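You operate a simulated robot arm through the tools that you are given. There is no shell and no other tool.

Carry out the task below with a simulated robot arm. There is one attempt and no reset: what you move stays moved.

TASK
Put things in order on the top of the blue bench. At the end: the blue padlock stands where the grey wiper stood; the plain grey relay is in the deep red tray; the small spool from the top of the blue bench stands on top of the white rings box; the grey wiper stands where the small spool stood; the white packet (marked "BUSHES") from the top of the blue bench stands where the blue padlock stood; whatever was shut is shut again. Leave all else as you found it, and nothing knocked over.

It is judged by the outcome, as a careful person would: the job done as asked, and still so three seconds after it is handed in. It fails if anything else is knocked over, pushed out of place, dropped, spilled or broken.

THE ROBOT
A 7-joint arm with a two-finger parallel gripper, fixed in place. Base frame: the origin is at the foot of the arm, x ahead of it, y to its left, z up; the work surface is at about z = 0. Readings come in mm, degrees, newtons and seconds.
With the tool pointing down near the work surface it reaches from about 240 to 620 mm from the base axis. Its first joint turns from -66.0 to 66.0 degrees. Payload 2.6 kg.
Tool frame: the origin (TCP) lies between the finger pads and is the grasp point; the fingertips stand 30 mm ahead of it; z points along the fingers, y is the line along which they close. The gripper opens to 94 mm. The fingers are 28 mm wide and 10 mm thick; the gripper's body (50 by 96 mm) begins 55 mm behind the TCP.
Orientation is told as [roll, pitch, yaw] about the base's x, y, z axes, in that order, counted from this pose: with the fingers straight down and closing along the base's y, the tool's x points along the base's -x, its y along +y and its z along -z.

THE INTERFACE
- The arm moves only by the tool drive_tool. Its argument "steps" is a list that holds one entry, the list of rows, each a list of 7 numbers: the turn, a rotation vector about the tool's x, y, z in degrees, then the shift along the tool's x, y, z in mm, then the closure, from 0 (fully open) to 1 (shut). In form: [[[ax, ay, az, dx, dy, dz, fingers], ...]]. A call has 1 to 20 rows; each row is the pose to reach, as a shift and turn from the pose commanded when the call began, along the tool's axes at that moment. A row lasts 0.2 s, in which the tool goes at most 50 mm and 8.6 degrees; a call with a longer step from one row to the next is refused whole, and so is a gripper value outside its range. Where a pose cannot be reached the arm comes as near as it can. A force on the tool above 40 N (or 10 N above the force at the start of the call, whichever is more), or a blocked arm, ends the call early, and 0.2 s more pass. Each finger travels about 72 mm/s and halts on what it meets, pressing with about 34 N; the grip force reading is that of the motor and also rises with nothing between the fingers. The clock runs only during rows and for 0.2 s after the last one: add rows that repeat a pose to give the fingers time. The reply holds the time, the measured pose of the TCP, the force on the tool along the base axes, the opening and the grip force, in the units named above and with some noise, with the torque about the TCP (base axes, N m) and any sound that the robot's microphone picked up.
- Cameras (640 x 400 px; columns grow to the right, rows downward): "scene" is fixed at [29.3, 437.5, 566.1]; the picture's right is [-0.85, -0.52, 0.00], its down [-0.33, 0.53, -0.78] and it looks along [0.41, -0.67, -0.62] (base axes); focal length 265 px, centre (320, 200). "wrist" rides on the gripper at [76, 14, -103] in the tool frame; the picture's right is [-0.18, 0.98, 0.00], its down [-0.75, -0.14, -0.64] and it looks along [-0.63, -0.12, 0.77] (tool axes); focal length 243 px, centre (320, 200). There is no depth. A picture from a camera that has moved, and an enlarged one, comes with that camera's place and axes in the base frame and with its lens. The place of the scene camera against the robot may be out by one fixed shift of up to 18 mm in any direction.
- camera(camera): a new picture of that camera. The clock stands still meanwhile.
- inspect(camera, box): a new picture of the part [left, top, right, bottom] of that camera's present view, enlarged. The clock stands still meanwhile.
- sign_off(): hands the job in; it is judged then, once.

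Places have to be worked out from the pictures, the camera data and where the tool is seen. Open the gripper and draw the arm clear of the work before you hand the job in, unless the task says otherwise.

The tools are called after "Request:" as name(argument=value, ...) on one line, values as JSON. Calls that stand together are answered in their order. drive_tool: Moves the arm, as the interface text tells. Its arguments: {"type":"object","properties":{"steps":{"type":"array"}},"required":["steps"]} The other tools are called the same way: camera (camera) takes a picture; inspect (camera, box) takes an enlarged picture of a part of a camera's view; sign_off () hands the job in.

At the start:

```text
time_s: 0.0
tcp_pos: [392.6, -128.9, 354.4]
tcp_rot: [0.0, 0.1, 0.0]
contact_force: [-0.3, -0.5, -0.2]
ft_torque: [-0.02, 0.0, -0.03]
opening: 94.1
grip_force: 0.1
```

scene: 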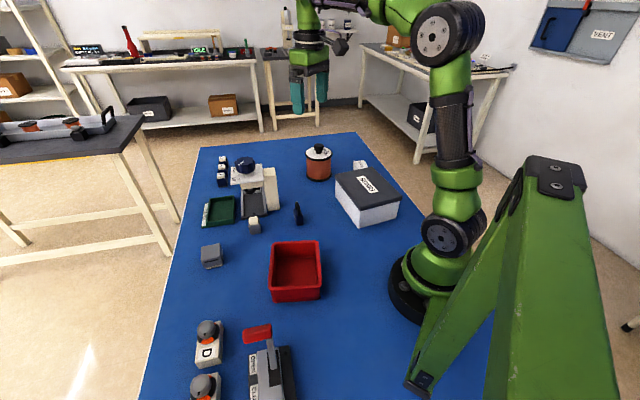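
wrist: 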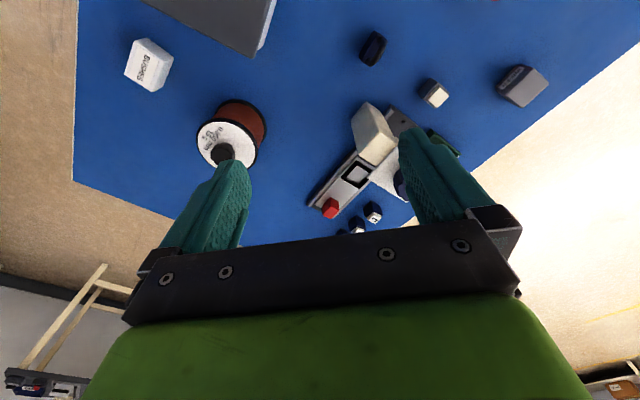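

I start by looking closely at the bench to identify the objects before moving anything.

Request:
inspect(camera="scene", box=[180, 130, 340, 230])

Request:
inspect(camera="scene", box=[280, 130, 440, 230])

Request:
inspect(camera="scene", box=[160, 220, 352, 340])

Request:
inspect(camera="scene", box=[140, 300, 300, 400])

Request:
inspect(camera="wrist", box=[280, 20, 600, 220])

Request:
inspect(camera="wrist", box=[80, 0, 320, 150])

```text
4.00 times, centred on (260, 180) of scene
camera zoom: at [29.3, 437.5, 566.1], right [-0.85, -0.52, 0.0], down [-0.33, 0.53, -0.78], along [0.41, -0.67, -0.62], focal length 1060 px, centre (560, 280)
```

zoom: 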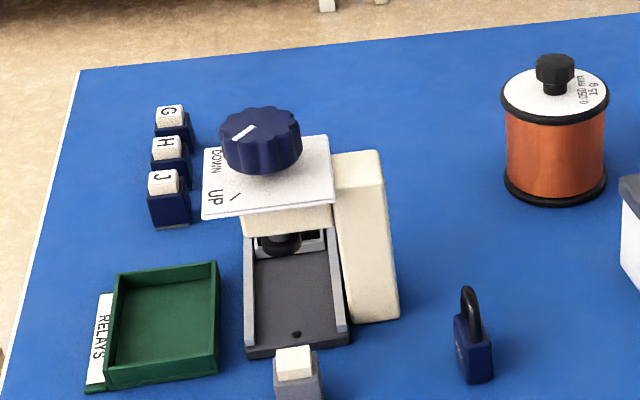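

```text
4.00 times, centred on (360, 180) of scene
camera zoom: at [29.3, 437.5, 566.1], right [-0.85, -0.52, 0.0], down [-0.33, 0.53, -0.78], along [0.41, -0.67, -0.62], focal length 1060 px, centre (160, 280)
```

zoom: 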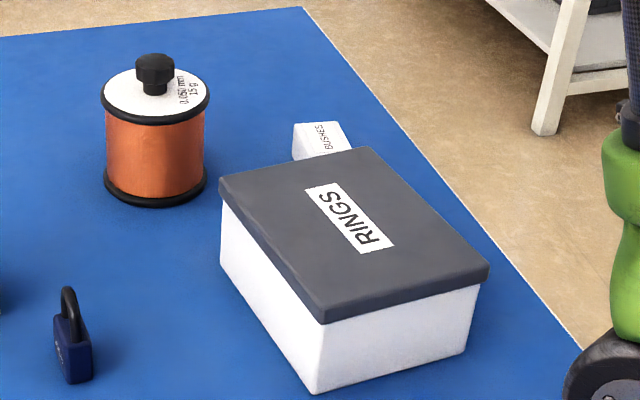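

```text
3.33 times, centred on (256, 280) of scene
camera zoom: at [29.3, 437.5, 566.1], right [-0.85, -0.52, 0.0], down [-0.33, 0.53, -0.78], along [0.41, -0.67, -0.62], focal length 884 px, centre (533, -67)
```

zoom: 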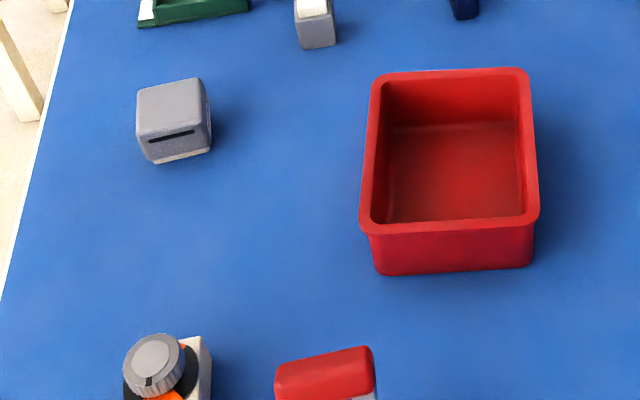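

```text
4.00 times, centred on (220, 350) of scene
camera zoom: at [29.3, 437.5, 566.1], right [-0.85, -0.52, 0.0], down [-0.33, 0.53, -0.78], along [0.41, -0.67, -0.62], focal length 1060 px, centre (720, -400)
```

zoom: 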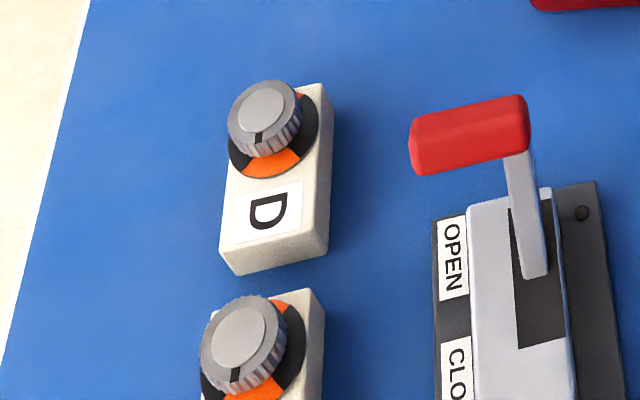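

```text
2.00 times, centred on (440, 120) of wrist
camera zoom: at [316.8, -114.8, 456.7], right [0.18, 0.98, 0.0], down [0.75, -0.14, 0.64], along [0.63, -0.12, -0.77], focal length 485 px, centre (80, 360)
```

zoom: 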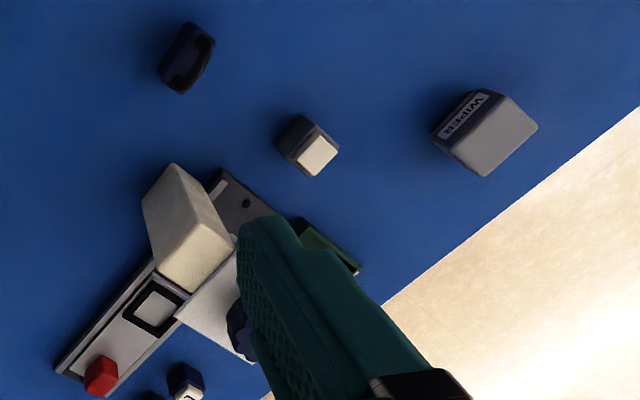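

```text
2.67 times, centred on (200, 75) of wrist
camera zoom: at [316.8, -114.8, 456.7], right [0.18, 0.98, 0.0], down [0.75, -0.14, 0.64], along [0.63, -0.12, -0.77], focal length 647 px, centre (640, 533)
```

zoom: 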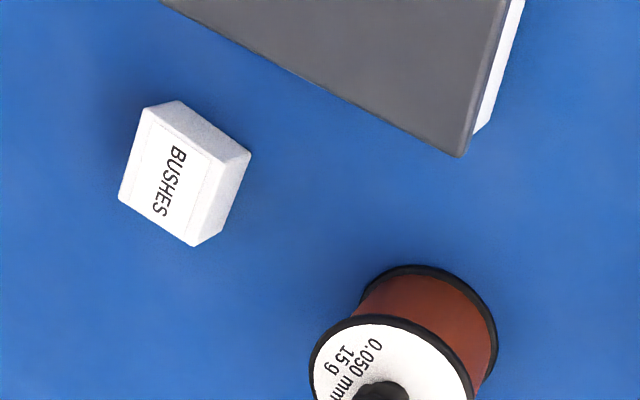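

The scene shows the spool (black knob on top) near (475,-310), the padlock near (393,-46), the grey cube with the cream cap (relay) near (480,54), the wiper near (493,199), the BUSHES packet near (350,-400), and the rings box near (275,-258). I'll move high and toward the spool for a closer wrist view.

Request:
drive_tool(steps=[[[0, 0, 0, -10, -40, 10, 0], [0, 0, 0, -20, -80, 20, 0], [0, 0, 0, -30, -120, 30, 0], [0, 0, 0, -40, -160, 60, 0], [0, 0, 0, -40, -170, 100, 0]]])

```text
refused: row 4 steps farther than a row can; nothing moved
```

The call was refused because row 4 stepped more than 50 mm, so I resend it with smaller steps.

Request:
drive_tool(steps=[[[0, 0, 0, -10, -40, 10, 0], [0, 0, 0, -20, -80, 20, 0], [0, 0, 0, -30, -120, 30, 0], [0, 0, 0, -35, -150, 60, 0], [0, 0, 0, -40, -170, 100, 0], [0, 0, 0, -40, -170, 100, 0]]])

Request:
camera(camera="wrist")

Request:
camera(camera="scene")

```text
time_s: 1.4
tcp_pos: [433.0, -299.0, 255.0]
tcp_rot: [0.0, 0.0, -0.1]
contact_force: [-0.8, 0.8, -0.1]
ft_torque: [-0.01, -0.04, 0.04]
opening: 93.8
grip_force: 0.1
```

```text
taken
camera wrist: at [357.7, -285.7, 356.9], right [0.18, 0.98, 0.0], down [0.75, -0.14, 0.64], along [0.63, -0.12, -0.77], focal length 243 px, centre (320, 200)
```

wrist: 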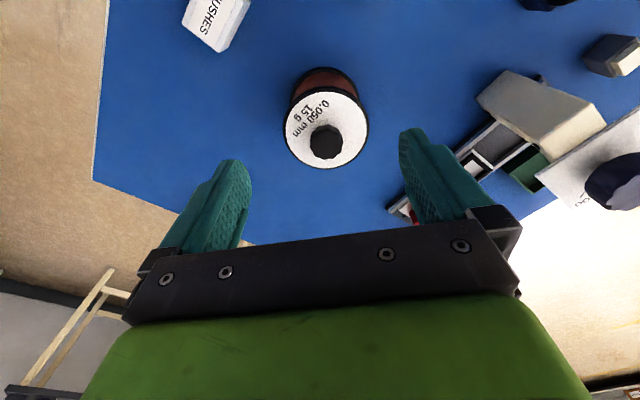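

```text
taken
```

scene: 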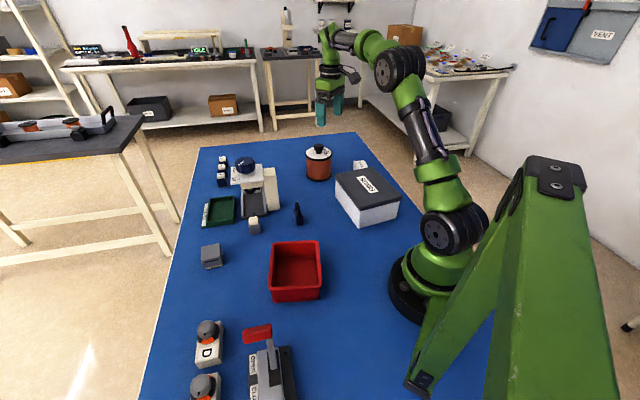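

The spool's knob triangulates to about (475,-302), z≈115. I'll zoom in on it, and on the packet beyond, to get sizes.

Request:
inspect(camera="wrist", box=[260, 50, 400, 180])

Request:
inspect(camera="scene", box=[295, 135, 343, 185])

Request:
inspect(camera="scene", box=[325, 150, 405, 230])

Request:
inspect(camera="scene", box=[200, 150, 310, 240])

```text
3.08 times, centred on (330, 115) of wrist
camera zoom: at [357.7, -285.7, 356.9], right [0.18, 0.98, 0.0], down [0.75, -0.14, 0.64], along [0.63, -0.12, -0.77], focal length 746 px, centre (289, 462)
```

zoom: 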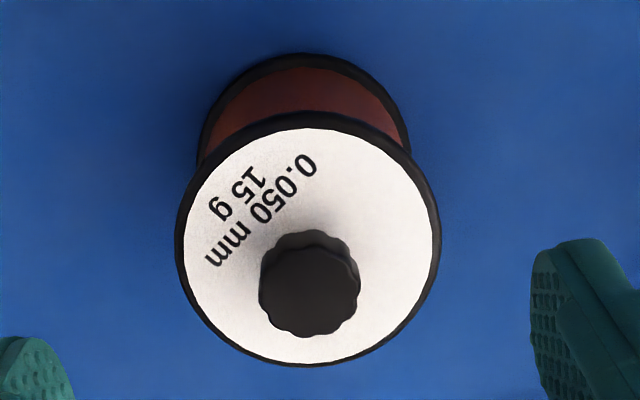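

```text
8.00 times, centred on (319, 160) of scene
camera zoom: at [29.3, 437.4, 566.1], right [-0.85, -0.52, 0.0], down [-0.33, 0.53, -0.78], along [0.41, -0.67, -0.62], focal length 2120 px, centre (328, 520)
```

zoom: 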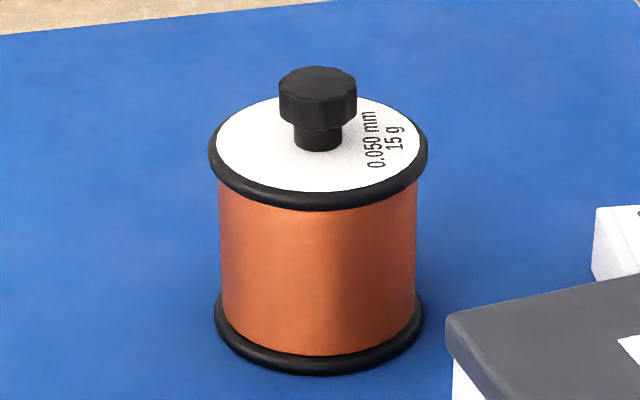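

```text
5.00 times, centred on (365, 190) of scene
camera zoom: at [29.3, 437.4, 566.1], right [-0.85, -0.52, 0.0], down [-0.33, 0.53, -0.78], along [0.41, -0.67, -0.62], focal length 1325 px, centre (95, 250)
```

zoom: 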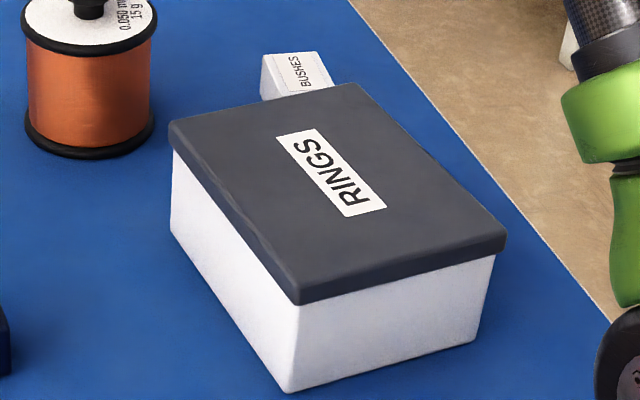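

```text
4.44 times, centred on (255, 195) of scene
camera zoom: at [29.3, 437.4, 566.1], right [-0.85, -0.52, 0.0], down [-0.33, 0.53, -0.78], along [0.41, -0.67, -0.62], focal length 1178 px, centre (609, 222)
```

zoom: 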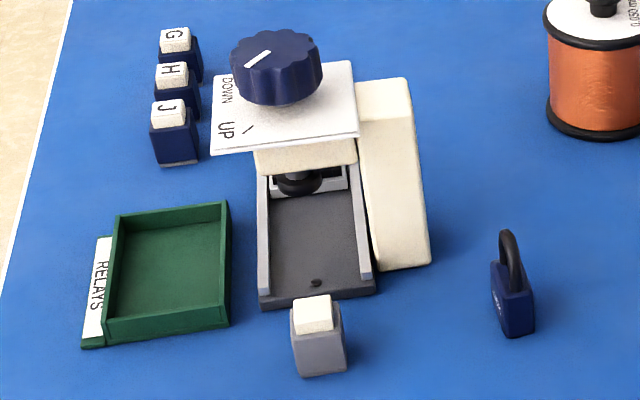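

The spool flange is about 100 mm wide, too wide for the gripper, so I'll lift it by its 36 mm knob. I move to just above it for an accurate height reading.

Request:
drive_tool(steps=[[[0, 0, 0, -20, -1, 20, 0], [0, 0, 0, -42, -3, 40, 0], [0, 0, 0, -42, -3, 75, 0], [0, 0, 0, -42, -3, 75, 0]]])

Request:
camera(camera="wrist")

Request:
camera(camera="scene")

```text
time_s: 2.4
tcp_pos: [476.2, -300.4, 180.2]
tcp_rot: [-0.1, 0.0, -0.1]
contact_force: [-0.1, -0.3, 0.4]
ft_torque: [-0.02, 0.02, 0.01]
opening: 94.0
grip_force: 0.1
```

```text
taken
camera wrist: at [400.0, -287.2, 282.4], right [0.18, 0.98, 0.0], down [0.75, -0.14, 0.64], along [0.63, -0.12, -0.77], focal length 243 px, centre (320, 200)
```

wrist: 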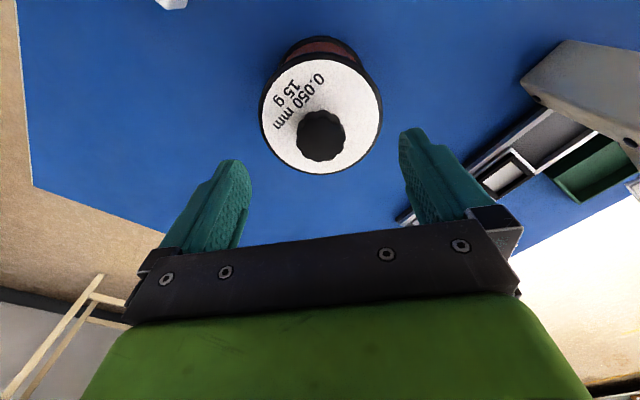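

```text
taken
```

scene: 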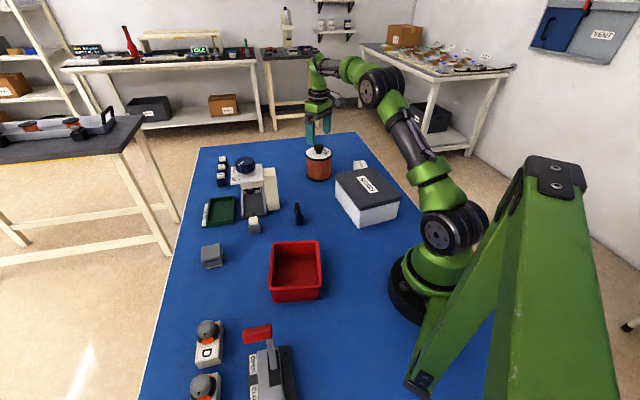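

The knob lies near (475,-301). I zoom in on this view for a sharper reading of knob and flange.

Request:
inspect(camera="wrist", box=[240, 30, 400, 180])

Request:
inspect(camera="scene", box=[285, 90, 365, 190])

```text
2.67 times, centred on (320, 105) of wrist
camera zoom: at [400.0, -287.2, 282.4], right [0.18, 0.98, 0.0], down [0.75, -0.14, 0.64], along [0.63, -0.12, -0.77], focal length 647 px, centre (320, 453)
```

zoom: 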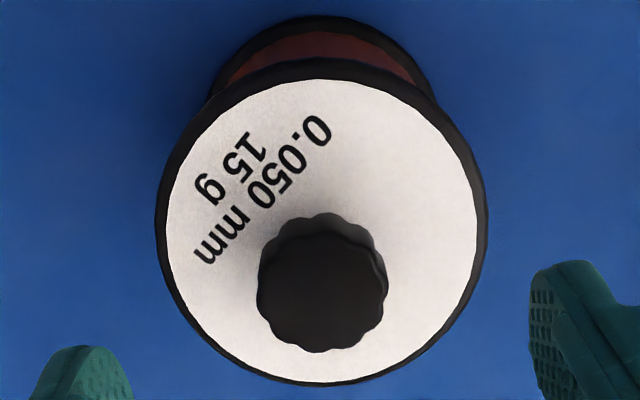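

```text
4.00 times, centred on (325, 140) of scene
camera zoom: at [29.3, 437.5, 566.1], right [-0.85, -0.52, 0.0], down [-0.33, 0.53, -0.78], along [0.41, -0.67, -0.62], focal length 1060 px, centre (300, 440)
```

zoom: 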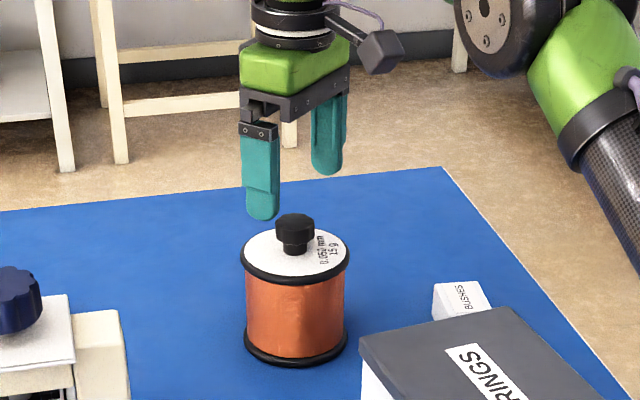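

The knob axis is at about (476,-302) with the flange top at z≈83 and the knob top at z≈117. I lower straight down so the fingertips straddle the knob just above the flange, then check.

Request:
drive_tool(steps=[[[0, 0, 0, 0, -1.6, 20, 0], [0, 0, 0, 0, -1.6, 40, 0], [0, 0, 0, 0, -1.6, 50, 0], [0, 0, 0, 0, -1.6, 57, 0], [0, 0, 0, 0, -1.6, 57, 0]]])

Request:
camera(camera="wrist")

Request:
inspect(camera="scene", box=[285, 100, 365, 190])

```text
time_s: 3.6
tcp_pos: [476.4, -301.6, 125.3]
tcp_rot: [0.0, -0.4, -0.1]
contact_force: [-11.7, 2.9, 29.6]
ft_torque: [1.51, 0.65, 0.42]
opening: 94.0
grip_force: 0.0
```

```text
taken
camera wrist: at [399.4, -288.9, 227.4], right [0.19, 0.98, 0.0], down [0.75, -0.14, 0.65], along [0.63, -0.12, -0.76], focal length 243 px, centre (320, 200)
```

wrist: 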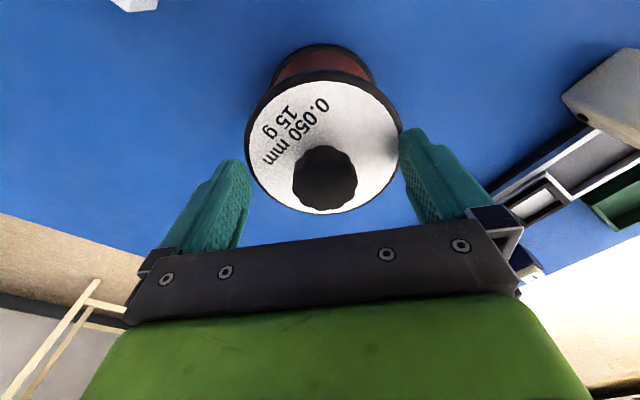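

```text
4.44 times, centred on (325, 145) of scene
camera zoom: at [29.2, 437.5, 566.0], right [-0.85, -0.52, 0.0], down [-0.33, 0.53, -0.78], along [0.41, -0.67, -0.62], focal length 1178 px, centre (298, 444)
```

zoom: 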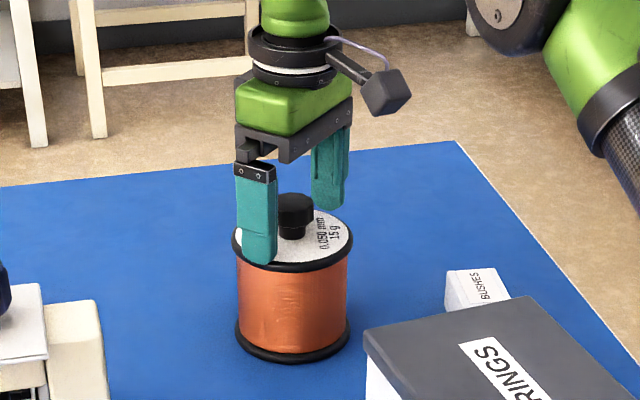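

The reading shows 30 N upward: a fingertip has touched the flange rim at about z≈95, so the spool is taller than I judged. I raise right away to relieve it and recheck.

Request:
drive_tool(steps=[[[0, 0, 0, 0, 0, -8, 0], [0, 0, 0, 0, 0, -8, 0]]])

Request:
inspect(camera="scene", box=[285, 100, 365, 190])

Request:
inspect(camera="wrist", box=[200, 30, 460, 230])

```text
time_s: 4.2
tcp_pos: [473.7, -303.4, 128.6]
tcp_rot: [0.0, 0.1, -0.1]
contact_force: [0.0, 0.0, 0.3]
ft_torque: [0.01, -0.01, -0.03]
opening: 94.0
grip_force: 0.0
```

```text
4.44 times, centred on (325, 145) of scene
camera zoom: at [29.3, 437.4, 566.1], right [-0.85, -0.52, 0.0], down [-0.33, 0.53, -0.78], along [0.41, -0.67, -0.62], focal length 1178 px, centre (298, 444)
```

zoom: 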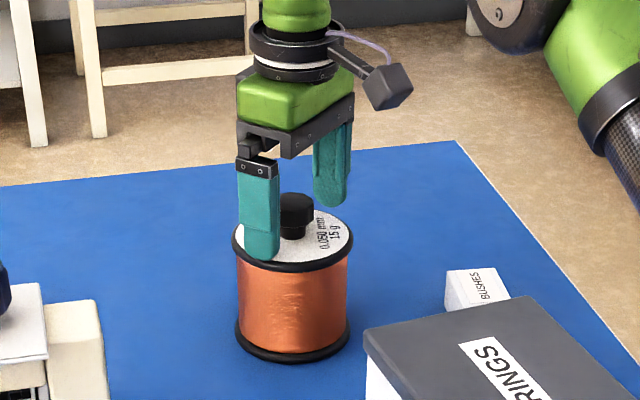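

```text
2.00 times, centred on (330, 130) of wrist
camera zoom: at [398.3, -289.4, 231.5], right [0.18, 0.98, 0.0], down [0.76, -0.14, 0.64], along [0.63, -0.12, -0.77], focal length 485 px, centre (300, 340)
```

zoom: 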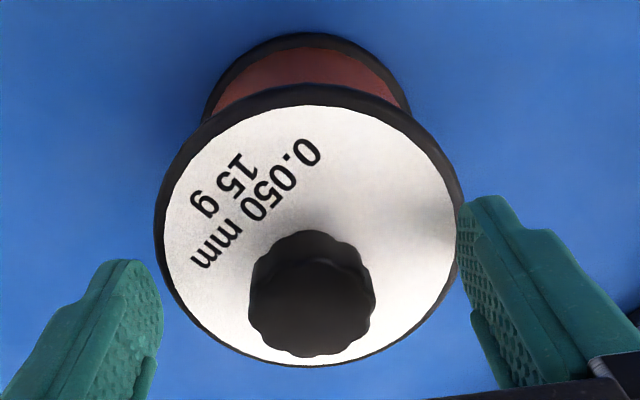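

The rim is at z≈94 and the knob head spans roughly z 108–125, centred near (472.5,-301). The fingertips now sit at z≈98, which is right for the knob, so I centre by 2–3 mm and close.

Request:
drive_tool(steps=[[[0, 0, 0, 1, 2.5, 0.5, 0], [0, 0, 0, 1, 2.5, 0.5, 0.3], [0, 0, 0, 1, 2.5, 0.5, 0.5], [0, 0, 0, 1, 2.5, 0.5, 1], [0, 0, 0, 1, 2.5, 0.5, 1], [0, 0, 0, 1, 2.5, 0.5, 1]]])

Request:
inspect(camera="scene", box=[285, 100, 365, 190])

Request:
camera(camera="wrist")

```text
time_s: 5.6
tcp_pos: [474.3, -300.1, 129.4]
tcp_rot: [0.0, -0.1, 0.0]
contact_force: [0.8, -0.5, 0.4]
ft_torque: [-0.06, 0.0, -0.04]
opening: 35.3
grip_force: 33.5
```

```text
4.44 times, centred on (325, 145) of scene
camera zoom: at [29.3, 437.4, 566.1], right [-0.85, -0.52, 0.0], down [-0.33, 0.53, -0.78], along [0.41, -0.67, -0.62], focal length 1178 px, centre (298, 444)
```

zoom: 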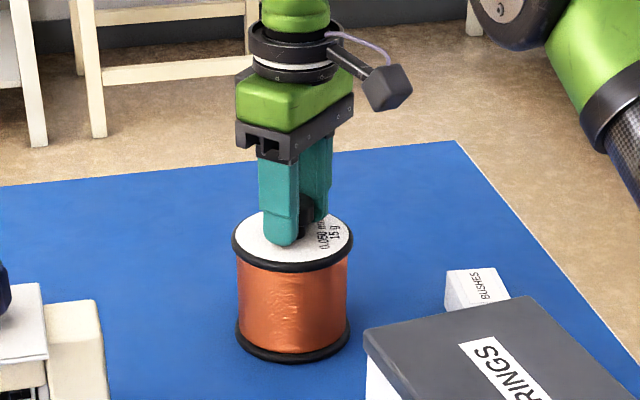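

```text
taken
camera wrist: at [397.4, -286.7, 231.9], right [0.18, 0.98, 0.0], down [0.75, -0.14, 0.64], along [0.63, -0.12, -0.77], focal length 243 px, centre (320, 200)
```

wrist: 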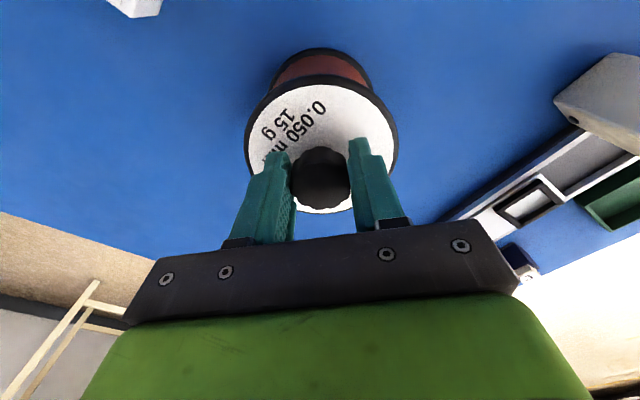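

The knob is held at 35.3 mm opening, so the spool's original centre is (473,-301). I lift it straight up, slowly at first, and check that the whole spool comes along.

Request:
drive_tool(steps=[[[0, 0, 0, 0, 0, -5, 1], [0, 0, 0, 0, 0, -20, 1], [0, 0, 0, 0, 0, -50, 1], [0, 0, 0, 0, 0, -90, 1], [0, 0, 0, 0, 0, -120, 1], [0, 0, 0, 0, 0, -120, 1]]])

Request:
camera(camera="scene")

Request:
camera(camera="wrist")

```text
time_s: 7.0
tcp_pos: [471.0, -301.2, 249.2]
tcp_rot: [0.0, 0.1, -0.1]
contact_force: [0.4, 0.0, -11.6]
ft_torque: [-0.02, 0.04, 0.0]
opening: 35.5
grip_force: 33.9
```

```text
taken
```

scene: 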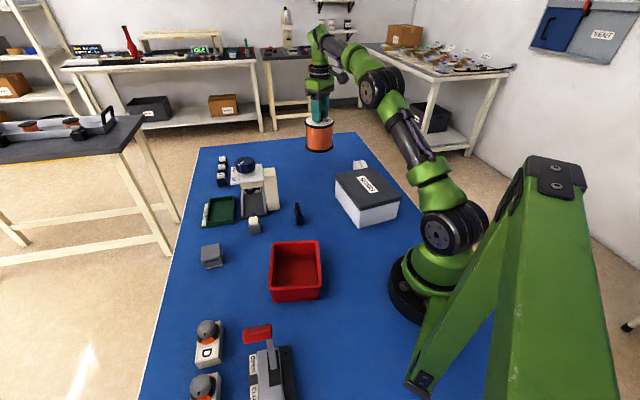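

```text
taken
camera wrist: at [395.8, -288.1, 351.3], right [0.18, 0.98, 0.0], down [0.75, -0.14, 0.64], along [0.63, -0.12, -0.77], focal length 243 px, centre (320, 200)
```

wrist: 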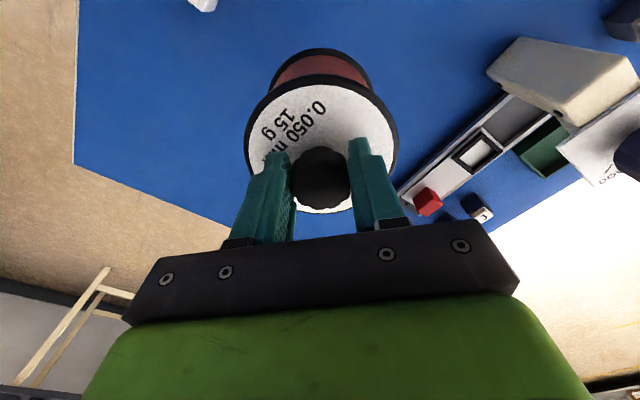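

The spool is fully lifted (about 12 N) with its base now around z≈121. I carry it back over the rings box at this height and look for the lid's edges from the wrist.

Request:
drive_tool(steps=[[[0, 0, 0, 15, 5, -2, 1], [0, 0, 0, 40, 13, -4, 1], [0, 0, 0, 65, 21, -6, 1], [0, 0, 0, 90, 29, -8, 1], [0, 0, 0, 115, 37, -10, 1], [0, 0, 0, 140, 45, -12, 1], [0, 0, 0, 160, 52, -12, 1], [0, 0, 0, 170, 56, -12, 1], [0, 0, 0, 170, 56, -12, 1]]])

Request:
camera(camera="scene")

Request:
camera(camera="wrist")

```text
time_s: 9.0
tcp_pos: [304.0, -244.9, 261.3]
tcp_rot: [0.0, 0.0, 0.0]
contact_force: [-0.8, -0.8, -11.1]
ft_torque: [0.03, 0.03, -0.01]
opening: 35.8
grip_force: 34.2
```

```text
taken
```

scene: 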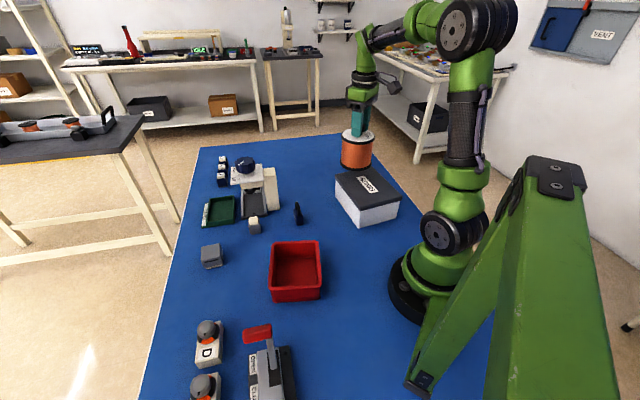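

```text
taken
camera wrist: at [227.3, -230.7, 364.2], right [0.18, 0.98, 0.0], down [0.75, -0.14, 0.64], along [0.63, -0.12, -0.77], focal length 243 px, centre (320, 200)
```

wrist: 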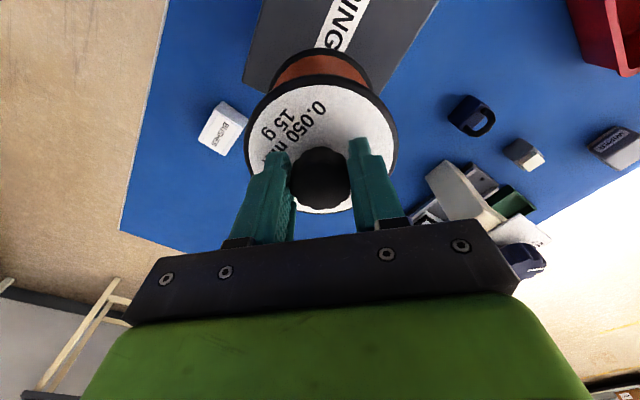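

The lid's left corner and edges are partly visible behind the spool, but its centre isn't well fixed. I move sideways, still high, to see the whole lid beside the spool.

Request:
drive_tool(steps=[[[0, 0, 0, 10, -20, -10, 1], [0, 0, 0, 25, -45, -20, 1], [0, 0, 0, 40, -70, -30, 1], [0, 0, 0, 54, -100, -39, 1], [0, 0, 0, 54, -110, -39, 1], [0, 0, 0, 54, -110, -39, 1]]])

Request:
camera(camera="wrist")

```text
time_s: 10.4
tcp_pos: [251.6, -355.7, 302.1]
tcp_rot: [0.1, 0.0, 0.1]
contact_force: [0.3, 0.9, -12.1]
ft_torque: [0.04, 0.04, 0.02]
opening: 35.4
grip_force: 34.1
```

```text
taken
camera wrist: at [174.7, -341.6, 404.3], right [0.18, 0.98, 0.0], down [0.75, -0.14, 0.64], along [0.63, -0.12, -0.77], focal length 243 px, centre (320, 200)
```

wrist: 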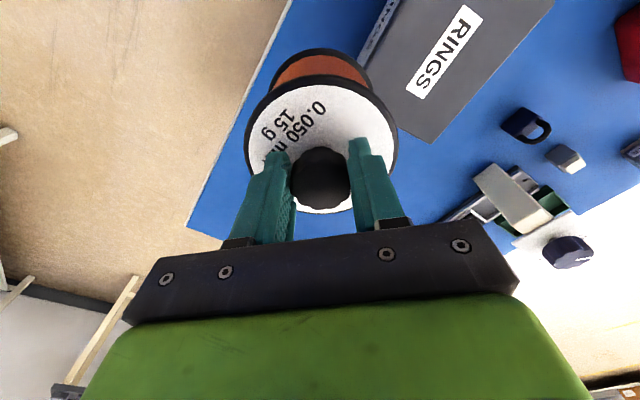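

From this view the label and the right-hand corner put the lid centre at about (247,-213). I carry the spool there, keeping its base well above the lid, then check with the scene camera.

Request:
drive_tool(steps=[[[0, 0, 0, 1, 20, 0, 1], [0, 0, 0, 2, 45, 0, 1], [0, 0, 0, 3, 70, 0, 1], [0, 0, 0, 4, 95, 0, 1], [0, 0, 0, 4.6, 120, 0, 1], [0, 0, 0, 4.6, 136, 5, 1], [0, 0, 0, 4.6, 142.7, 25, 1], [0, 0, 0, 4.6, 142.7, 45, 1], [0, 0, 0, 4.6, 142.7, 55, 1], [0, 0, 0, 4.6, 142.7, 55, 1]]])

Request:
inspect(camera="scene", box=[310, 80, 430, 240])

Request:
camera(camera="wrist")

```text
time_s: 12.6
tcp_pos: [247.3, -211.8, 245.2]
tcp_rot: [0.0, 0.0, 0.0]
contact_force: [-0.3, 0.7, -11.7]
ft_torque: [0.03, 0.07, -0.01]
opening: 35.4
grip_force: 34.1
```

```text
2.50 times, centred on (370, 160) of scene
camera zoom: at [29.4, 437.4, 566.1], right [-0.85, -0.52, 0.0], down [-0.33, 0.53, -0.78], along [0.41, -0.67, -0.62], focal length 663 px, centre (195, 300)
```

zoom: 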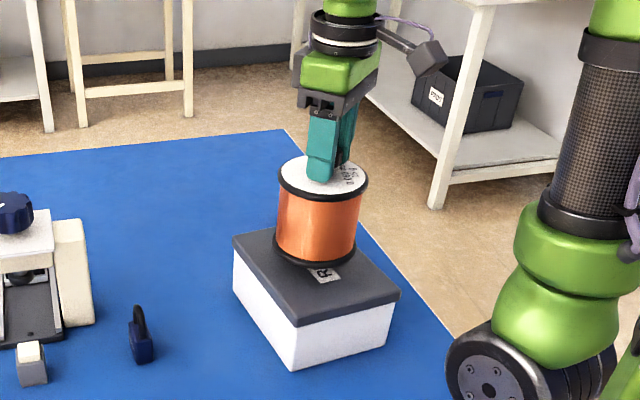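

```text
taken
camera wrist: at [170.4, -197.5, 346.8], right [0.18, 0.98, 0.0], down [0.75, -0.14, 0.64], along [0.63, -0.12, -0.77], focal length 243 px, centre (320, 200)
```

wrist: 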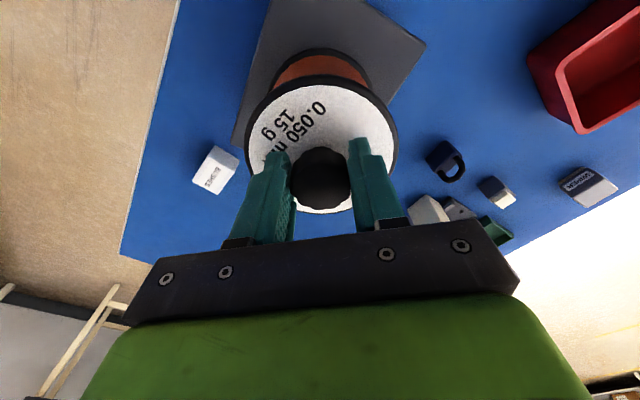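

The spool sits above the middle of the lid with its base about 30–40 mm clear. I lower in small steps while watching the force.

Request:
drive_tool(steps=[[[0, 0, 0, 0, 0, 6, 1], [0, 0, 0, 0, 0, 12, 1], [0, 0, 0, 0, 0, 17, 1], [0, 0, 0, 0, 0, 20, 1], [0, 0, 0, 0, 0, 20, 1]]])

Request:
inspect(camera="scene", box=[330, 130, 410, 230])

```text
time_s: 13.8
tcp_pos: [245.0, -212.6, 224.4]
tcp_rot: [0.0, 0.0, 0.0]
contact_force: [0.0, -0.3, -11.4]
ft_torque: [0.01, 0.04, -0.02]
opening: 35.3
grip_force: 34.1
```

```text
4.00 times, centred on (370, 180) of scene
camera zoom: at [29.4, 437.4, 566.1], right [-0.85, -0.52, 0.0], down [-0.33, 0.53, -0.78], along [0.41, -0.67, -0.62], focal length 1060 px, centre (120, 280)
```

zoom: 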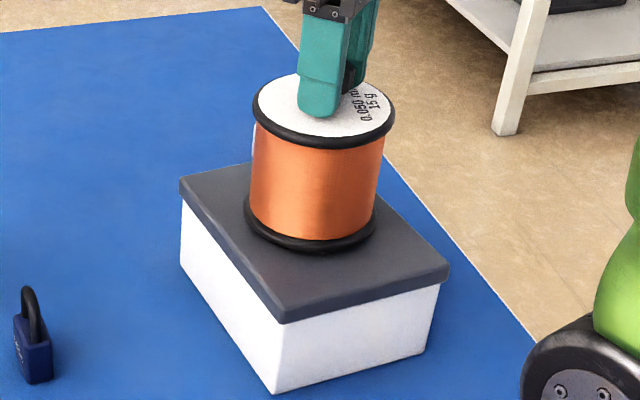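

There is no contact yet with the spool's base at about z≈95. I continue down in finer steps.

Request:
drive_tool(steps=[[[0, 0, 0, 0, 0, 2, 1], [0, 0, 0, 0, 0, 4, 1], [0, 0, 0, 0, 0, 6, 1], [0, 0, 0, 0, 0, 8, 1], [0, 0, 0, 0, 0, 8, 1]]])

```text
time_s: 15.0
tcp_pos: [245.1, -212.9, 219.6]
tcp_rot: [-0.1, -0.4, 0.0]
contact_force: [-13.5, 7.0, 32.6]
ft_torque: [0.48, 0.46, 0.02]
opening: 35.7
grip_force: 33.9
```

Contact: the base rests on the lid at z≈90. I ease up 2.5 mm to take off the excess push before releasing.

Request:
drive_tool(steps=[[[0, 0, 0, 0, 0, -2.5, 1], [0, 0, 0, 0, 0, -2.5, 1]]])

Request:
inspect(camera="scene", box=[330, 130, 410, 230])

```text
time_s: 15.6
tcp_pos: [246.2, -211.7, 219.3]
tcp_rot: [-0.1, 0.1, 0.0]
contact_force: [3.0, -2.8, 1.2]
ft_torque: [-0.29, -0.99, -0.22]
opening: 35.4
grip_force: 33.9
```

```text
4.00 times, centred on (370, 180) of scene
camera zoom: at [29.3, 437.4, 566.1], right [-0.85, -0.52, 0.0], down [-0.33, 0.53, -0.78], along [0.41, -0.67, -0.62], focal length 1060 px, centre (120, 280)
```

zoom: 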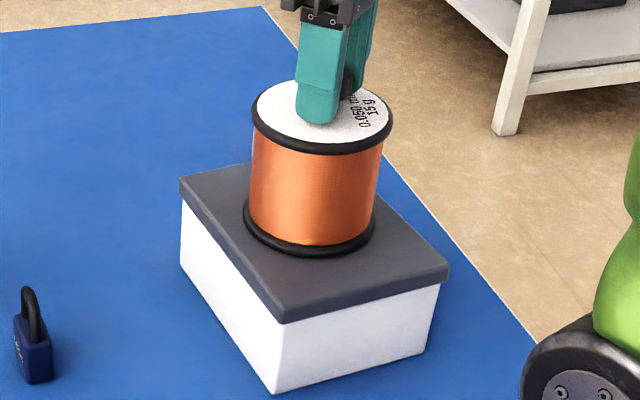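

The residual force is near zero, the spool stands flat on the lid, and the box hasn't moved. I open the fingers and lift straight up.

Request:
drive_tool(steps=[[[0, 0, 0, 0, 0, -2.5, 0.5], [0, 0, 0, 0, 0, -2.5, 0.4], [0, 0, 0, 0, 0, -2.5, 0.4], [0, 0, 0, 0, 0, -12, 0.4], [0, 0, 0, 0, 0, -40, 0.4], [0, 0, 0, 0, 0, -80, 0], [0, 0, 0, 0, 0, -80, 0]]])

Request:
inspect(camera="scene", box=[330, 110, 410, 230])

Request:
camera(camera="wrist")

```text
time_s: 17.2
tcp_pos: [244.9, -213.1, 300.4]
tcp_rot: [0.0, -0.1, 0.0]
contact_force: [0.4, -0.1, -1.4]
ft_torque: [0.0, 0.01, -0.01]
opening: 93.9
grip_force: 0.1
```

```text
3.33 times, centred on (370, 170) of scene
camera zoom: at [29.3, 437.5, 566.1], right [-0.85, -0.52, 0.0], down [-0.33, 0.53, -0.78], along [0.41, -0.67, -0.62], focal length 884 px, centre (153, 300)
```

zoom: 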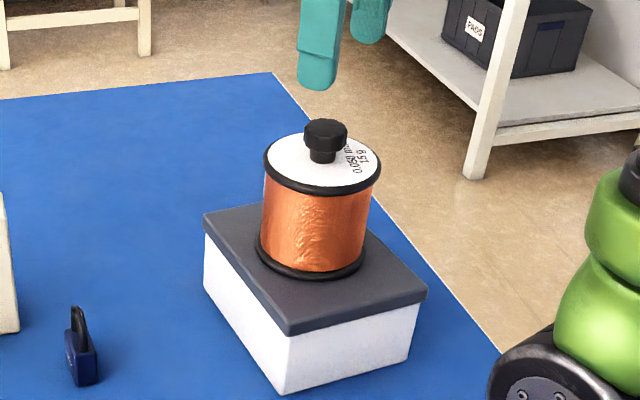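

```text
taken
camera wrist: at [168.0, -199.2, 403.5], right [0.18, 0.98, 0.0], down [0.75, -0.14, 0.64], along [0.63, -0.12, -0.77], focal length 243 px, centre (320, 200)
```

wrist: 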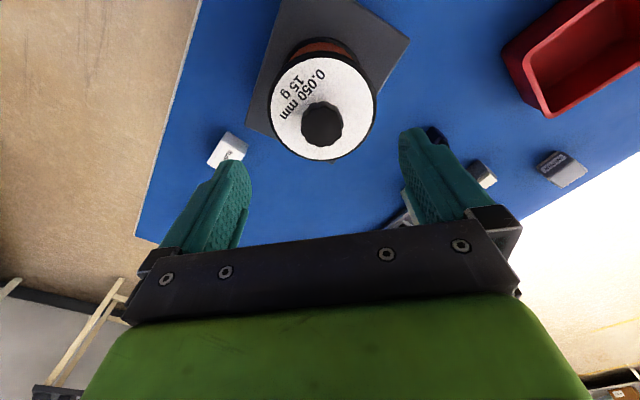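

The spool stands upright near the lid's centre. Next is the wiper: I travel high across the bench to above it and take a close look.

Request:
drive_tool(steps=[[[0, 0, 0, -18, 34, 0, 0], [0, 0, 0, -36, 68, 0, 0], [0, 0, 0, -54, 102, 0, 0], [0, 0, 0, -72, 136, 0, 0], [0, 0, 0, -90, 170, 0, 0], [0, 0, 0, -108, 204, 0, 0], [0, 0, 0, -126, 238, 0, 0], [0, 0, 0, -144, 272, 0, 0], [0, 0, 0, -162, 306, 0, 0], [0, 0, 0, -180, 340, 0, 0], [0, 0, 0, -198, 374, 0, 0], [0, 0, 0, -216, 400, 0, 0], [0, 0, 0, -230, 408, 30, 0], [0, 0, 0, -235, 408, 70, 0], [0, 0, 0, -235, 408, 110, 0], [0, 0, 0, -235, 408, 110, 0]]])

Request:
camera(camera="wrist")

Request:
camera(camera="scene")

```text
time_s: 20.6
tcp_pos: [479.9, 196.5, 189.5]
tcp_rot: [0.0, 0.0, 0.0]
contact_force: [-0.6, 0.3, 0.1]
ft_torque: [0.0, -0.02, -0.03]
opening: 94.1
grip_force: 0.1
```

```text
taken
camera wrist: at [404.3, 209.8, 290.9], right [0.18, 0.98, 0.0], down [0.75, -0.14, 0.64], along [0.63, -0.12, -0.77], focal length 243 px, centre (320, 200)
```

wrist: 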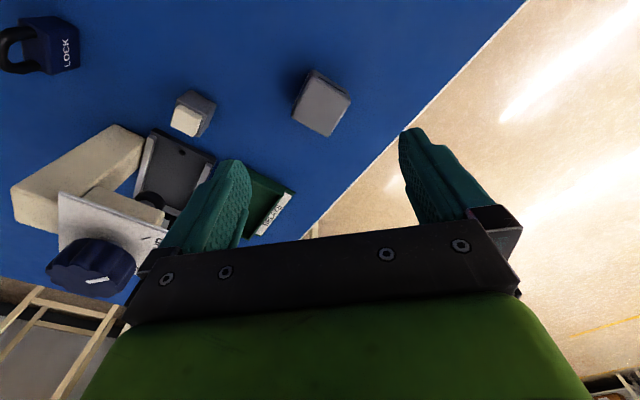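

```text
taken
```

scene: 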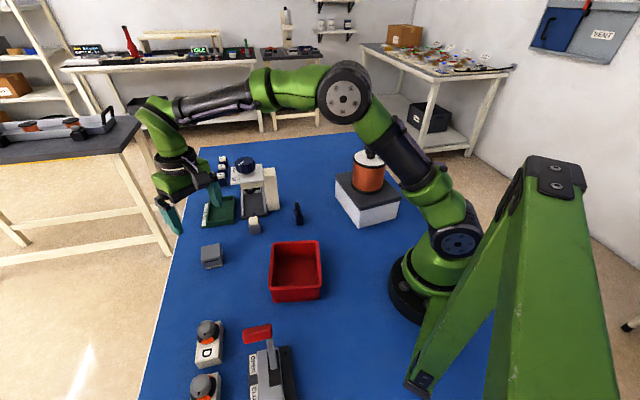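

The wiper is seen near (487,196). I zoom in on it for its shape and orientation.

Request:
inspect(camera="wrist", box=[270, 55, 370, 145])

Request:
inspect(camera="scene", box=[190, 235, 230, 275])

Request:
inspect(camera="wrist", box=[0, 0, 320, 220])

```text
4.44 times, centred on (320, 100) of wrist
camera zoom: at [404.3, 209.8, 290.9], right [0.18, 0.98, 0.0], down [0.75, -0.14, 0.64], along [0.63, -0.12, -0.77], focal length 1078 px, centre (320, 644)
```

zoom: 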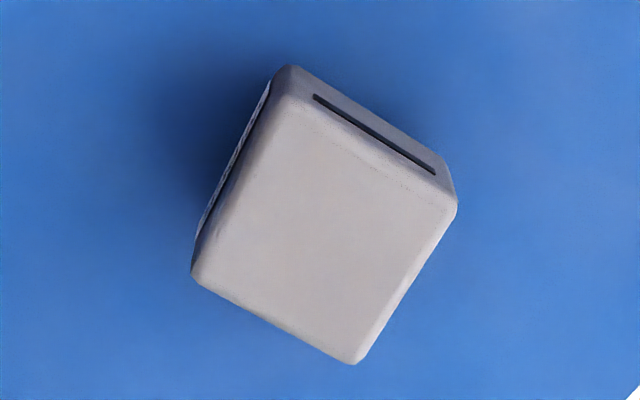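

```text
10.00 times, centred on (210, 255) of scene
camera zoom: at [29.3, 437.5, 566.1], right [-0.85, -0.52, 0.0], down [-0.33, 0.53, -0.78], along [0.41, -0.67, -0.62], focal length 2651 px, centre (1420, -350)
```

zoom: 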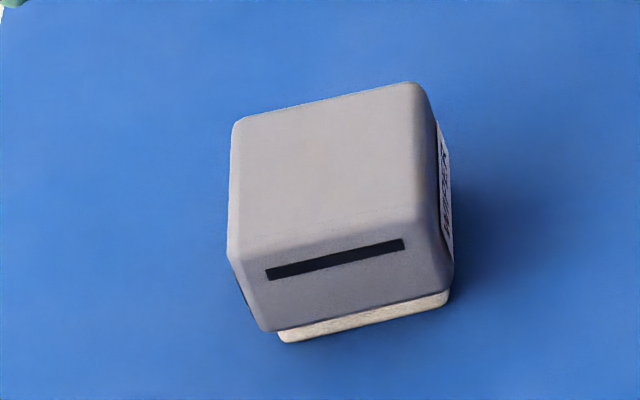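

```text
1.82 times, centred on (160, 110) of wrist
camera zoom: at [404.3, 209.8, 290.9], right [0.18, 0.98, 0.0], down [0.75, -0.14, 0.64], along [0.63, -0.12, -0.77], focal length 441 px, centre (611, 364)
```

zoom: 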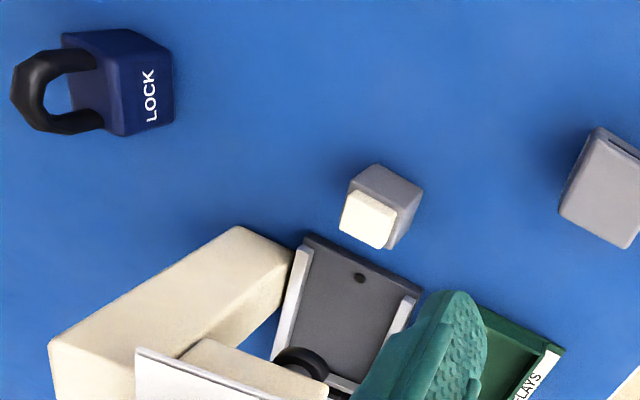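

The wiper is a 45 mm square block centred at about (493,193.5), its faces turned roughly 49°/−41° to the base axes. I turn the gripper −41° in yaw to match, move over it and lower to just above it.

Request:
drive_tool(steps=[[[0, 0, 8.2, -4, -1, 10, 0], [0, 0, 16.4, -8, -1.5, 25, 0], [0, 0, 24.6, -13, -2.3, 45, 0], [0, 0, 32.8, -13, -2.3, 65, 0], [0, 0, 41, -13, -2.3, 85, 0], [0, 0, 41, -13, -2.3, 100, 0], [0, 0, 41, -13, -2.3, 100, 0]]])

Request:
camera(camera="wrist")

Request:
inspect(camera="scene", box=[160, 190, 260, 280])

```text
time_s: 22.2
tcp_pos: [493.0, 193.3, 88.8]
tcp_rot: [-0.1, 0.0, -41.0]
contact_force: [-1.2, -0.9, 0.1]
ft_torque: [-0.01, 0.02, -0.02]
opening: 94.2
grip_force: 0.0
```

```text
taken
camera wrist: at [445.3, 252.9, 192.3], right [0.78, 0.62, 0.0], down [0.48, -0.6, 0.64], along [0.4, -0.5, -0.77], focal length 243 px, centre (320, 200)
```

wrist: 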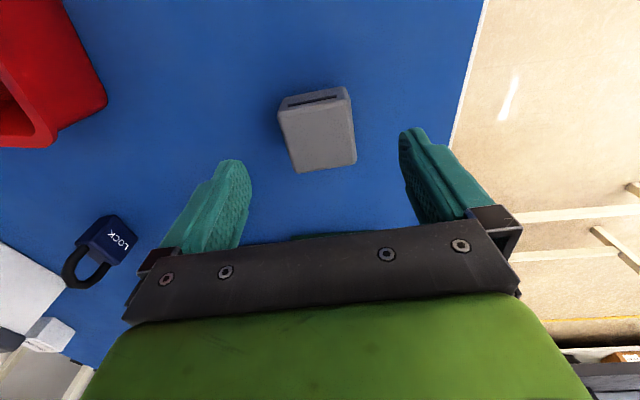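

```text
4.44 times, centred on (210, 235) of scene
camera zoom: at [29.3, 437.5, 566.1], right [-0.85, -0.52, 0.0], down [-0.33, 0.53, -0.78], along [0.41, -0.67, -0.62], focal length 1178 px, centre (809, 44)
```

zoom: 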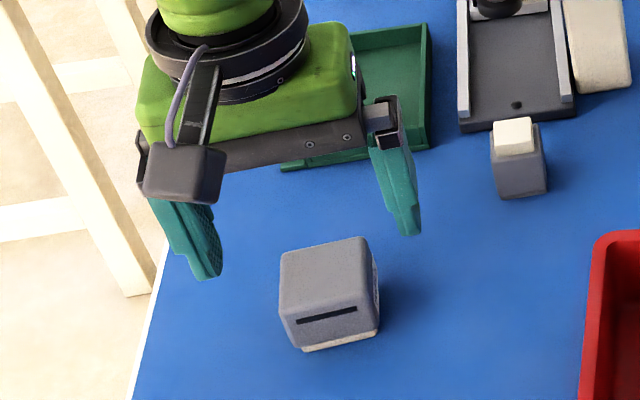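

I zoom on the wiper between the open fingers to check its alignment and centring.

Request:
inspect(camera="wrist", box=[250, 65, 390, 195])

```text
3.08 times, centred on (320, 130) of wrist
camera zoom: at [445.3, 252.9, 192.3], right [0.78, 0.62, 0.0], down [0.48, -0.6, 0.64], along [0.4, -0.5, -0.77], focal length 746 px, centre (320, 415)
```

zoom: 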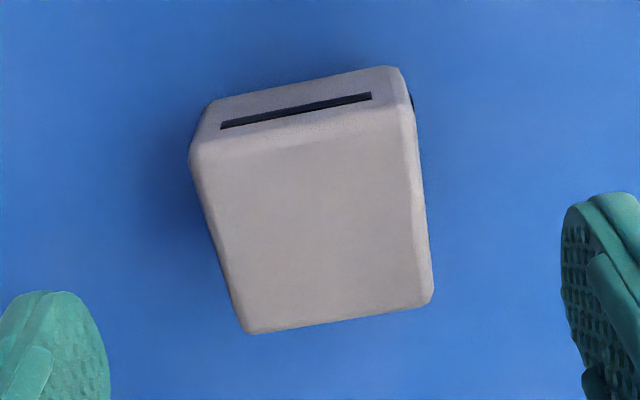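

The wiper is squarely aligned and centred within about 2 mm of the gripper axis. I lower until the fingertips are about 8 mm above the bench and close on it.

Request:
drive_tool(steps=[[[0, 0, 0, 1, 0, 15, 0], [0, 0, 0, 1, 0, 30, 0], [0, 0, 0, 1, 0, 42, 0], [0, 0, 0, 1, 0, 51, 0], [0, 0, 0, 1, 0, 53, 0], [0, 0, 0, 1, 0, 53, 0.3], [0, 0, 0, 1, 0, 53, 0.45], [0, 0, 0, 1, 0, 53, 1], [0, 0, 0, 1, 0, 53, 1], [0, 0, 0, 1, 0, 53, 1]]])

Request:
camera(camera="wrist")

Request:
inspect(camera="scene", box=[160, 190, 260, 280])

```text
time_s: 24.4
tcp_pos: [492.1, 193.4, 35.6]
tcp_rot: [0.1, 0.0, -41.0]
contact_force: [0.1, 0.2, -0.1]
ft_torque: [0.0, -0.02, -0.01]
opening: 51.5
grip_force: 33.9
```

```text
taken
camera wrist: at [443.6, 254.1, 139.8], right [0.78, 0.62, 0.0], down [0.48, -0.6, 0.64], along [0.4, -0.5, -0.77], focal length 243 px, centre (320, 200)
```

wrist: 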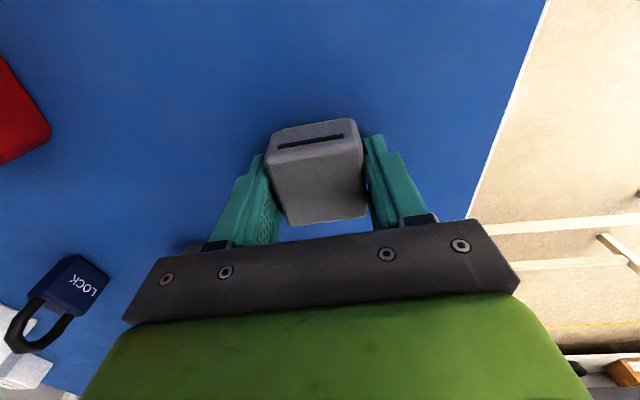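

```text
4.44 times, centred on (210, 235) of scene
camera zoom: at [29.3, 437.5, 566.1], right [-0.85, -0.52, 0.0], down [-0.33, 0.53, -0.78], along [0.41, -0.67, -0.62], focal length 1178 px, centre (809, 44)
```

zoom: 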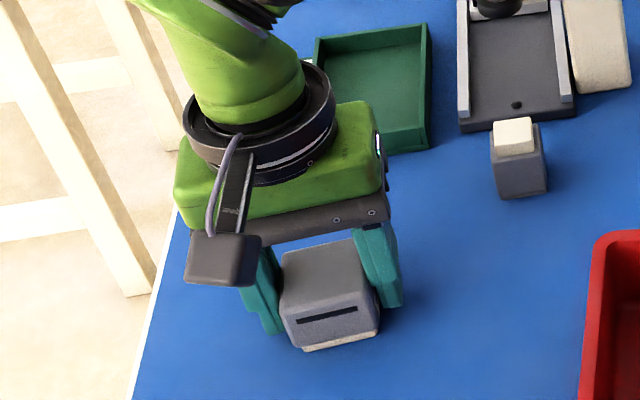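

The wiper is gripped (51.5 mm). I zoom in to measure where its centre lies relative to the tool before lifting.

Request:
inspect(camera="wrist", box=[240, 100, 400, 240])

```text
2.86 times, centred on (320, 170) of wrist
camera zoom: at [443.6, 254.1, 139.8], right [0.78, 0.62, 0.0], down [0.48, -0.6, 0.64], along [0.4, -0.5, -0.77], focal length 693 px, centre (320, 286)
```

zoom: 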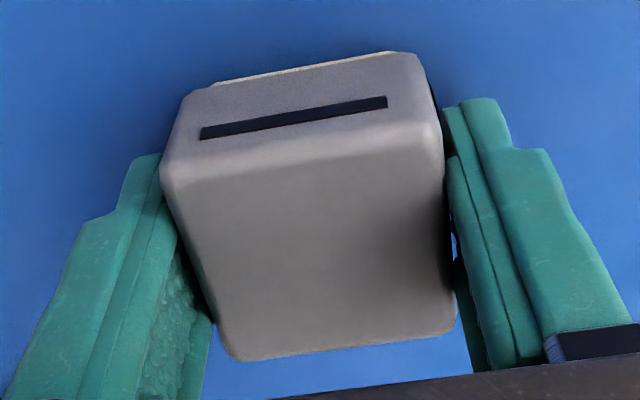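

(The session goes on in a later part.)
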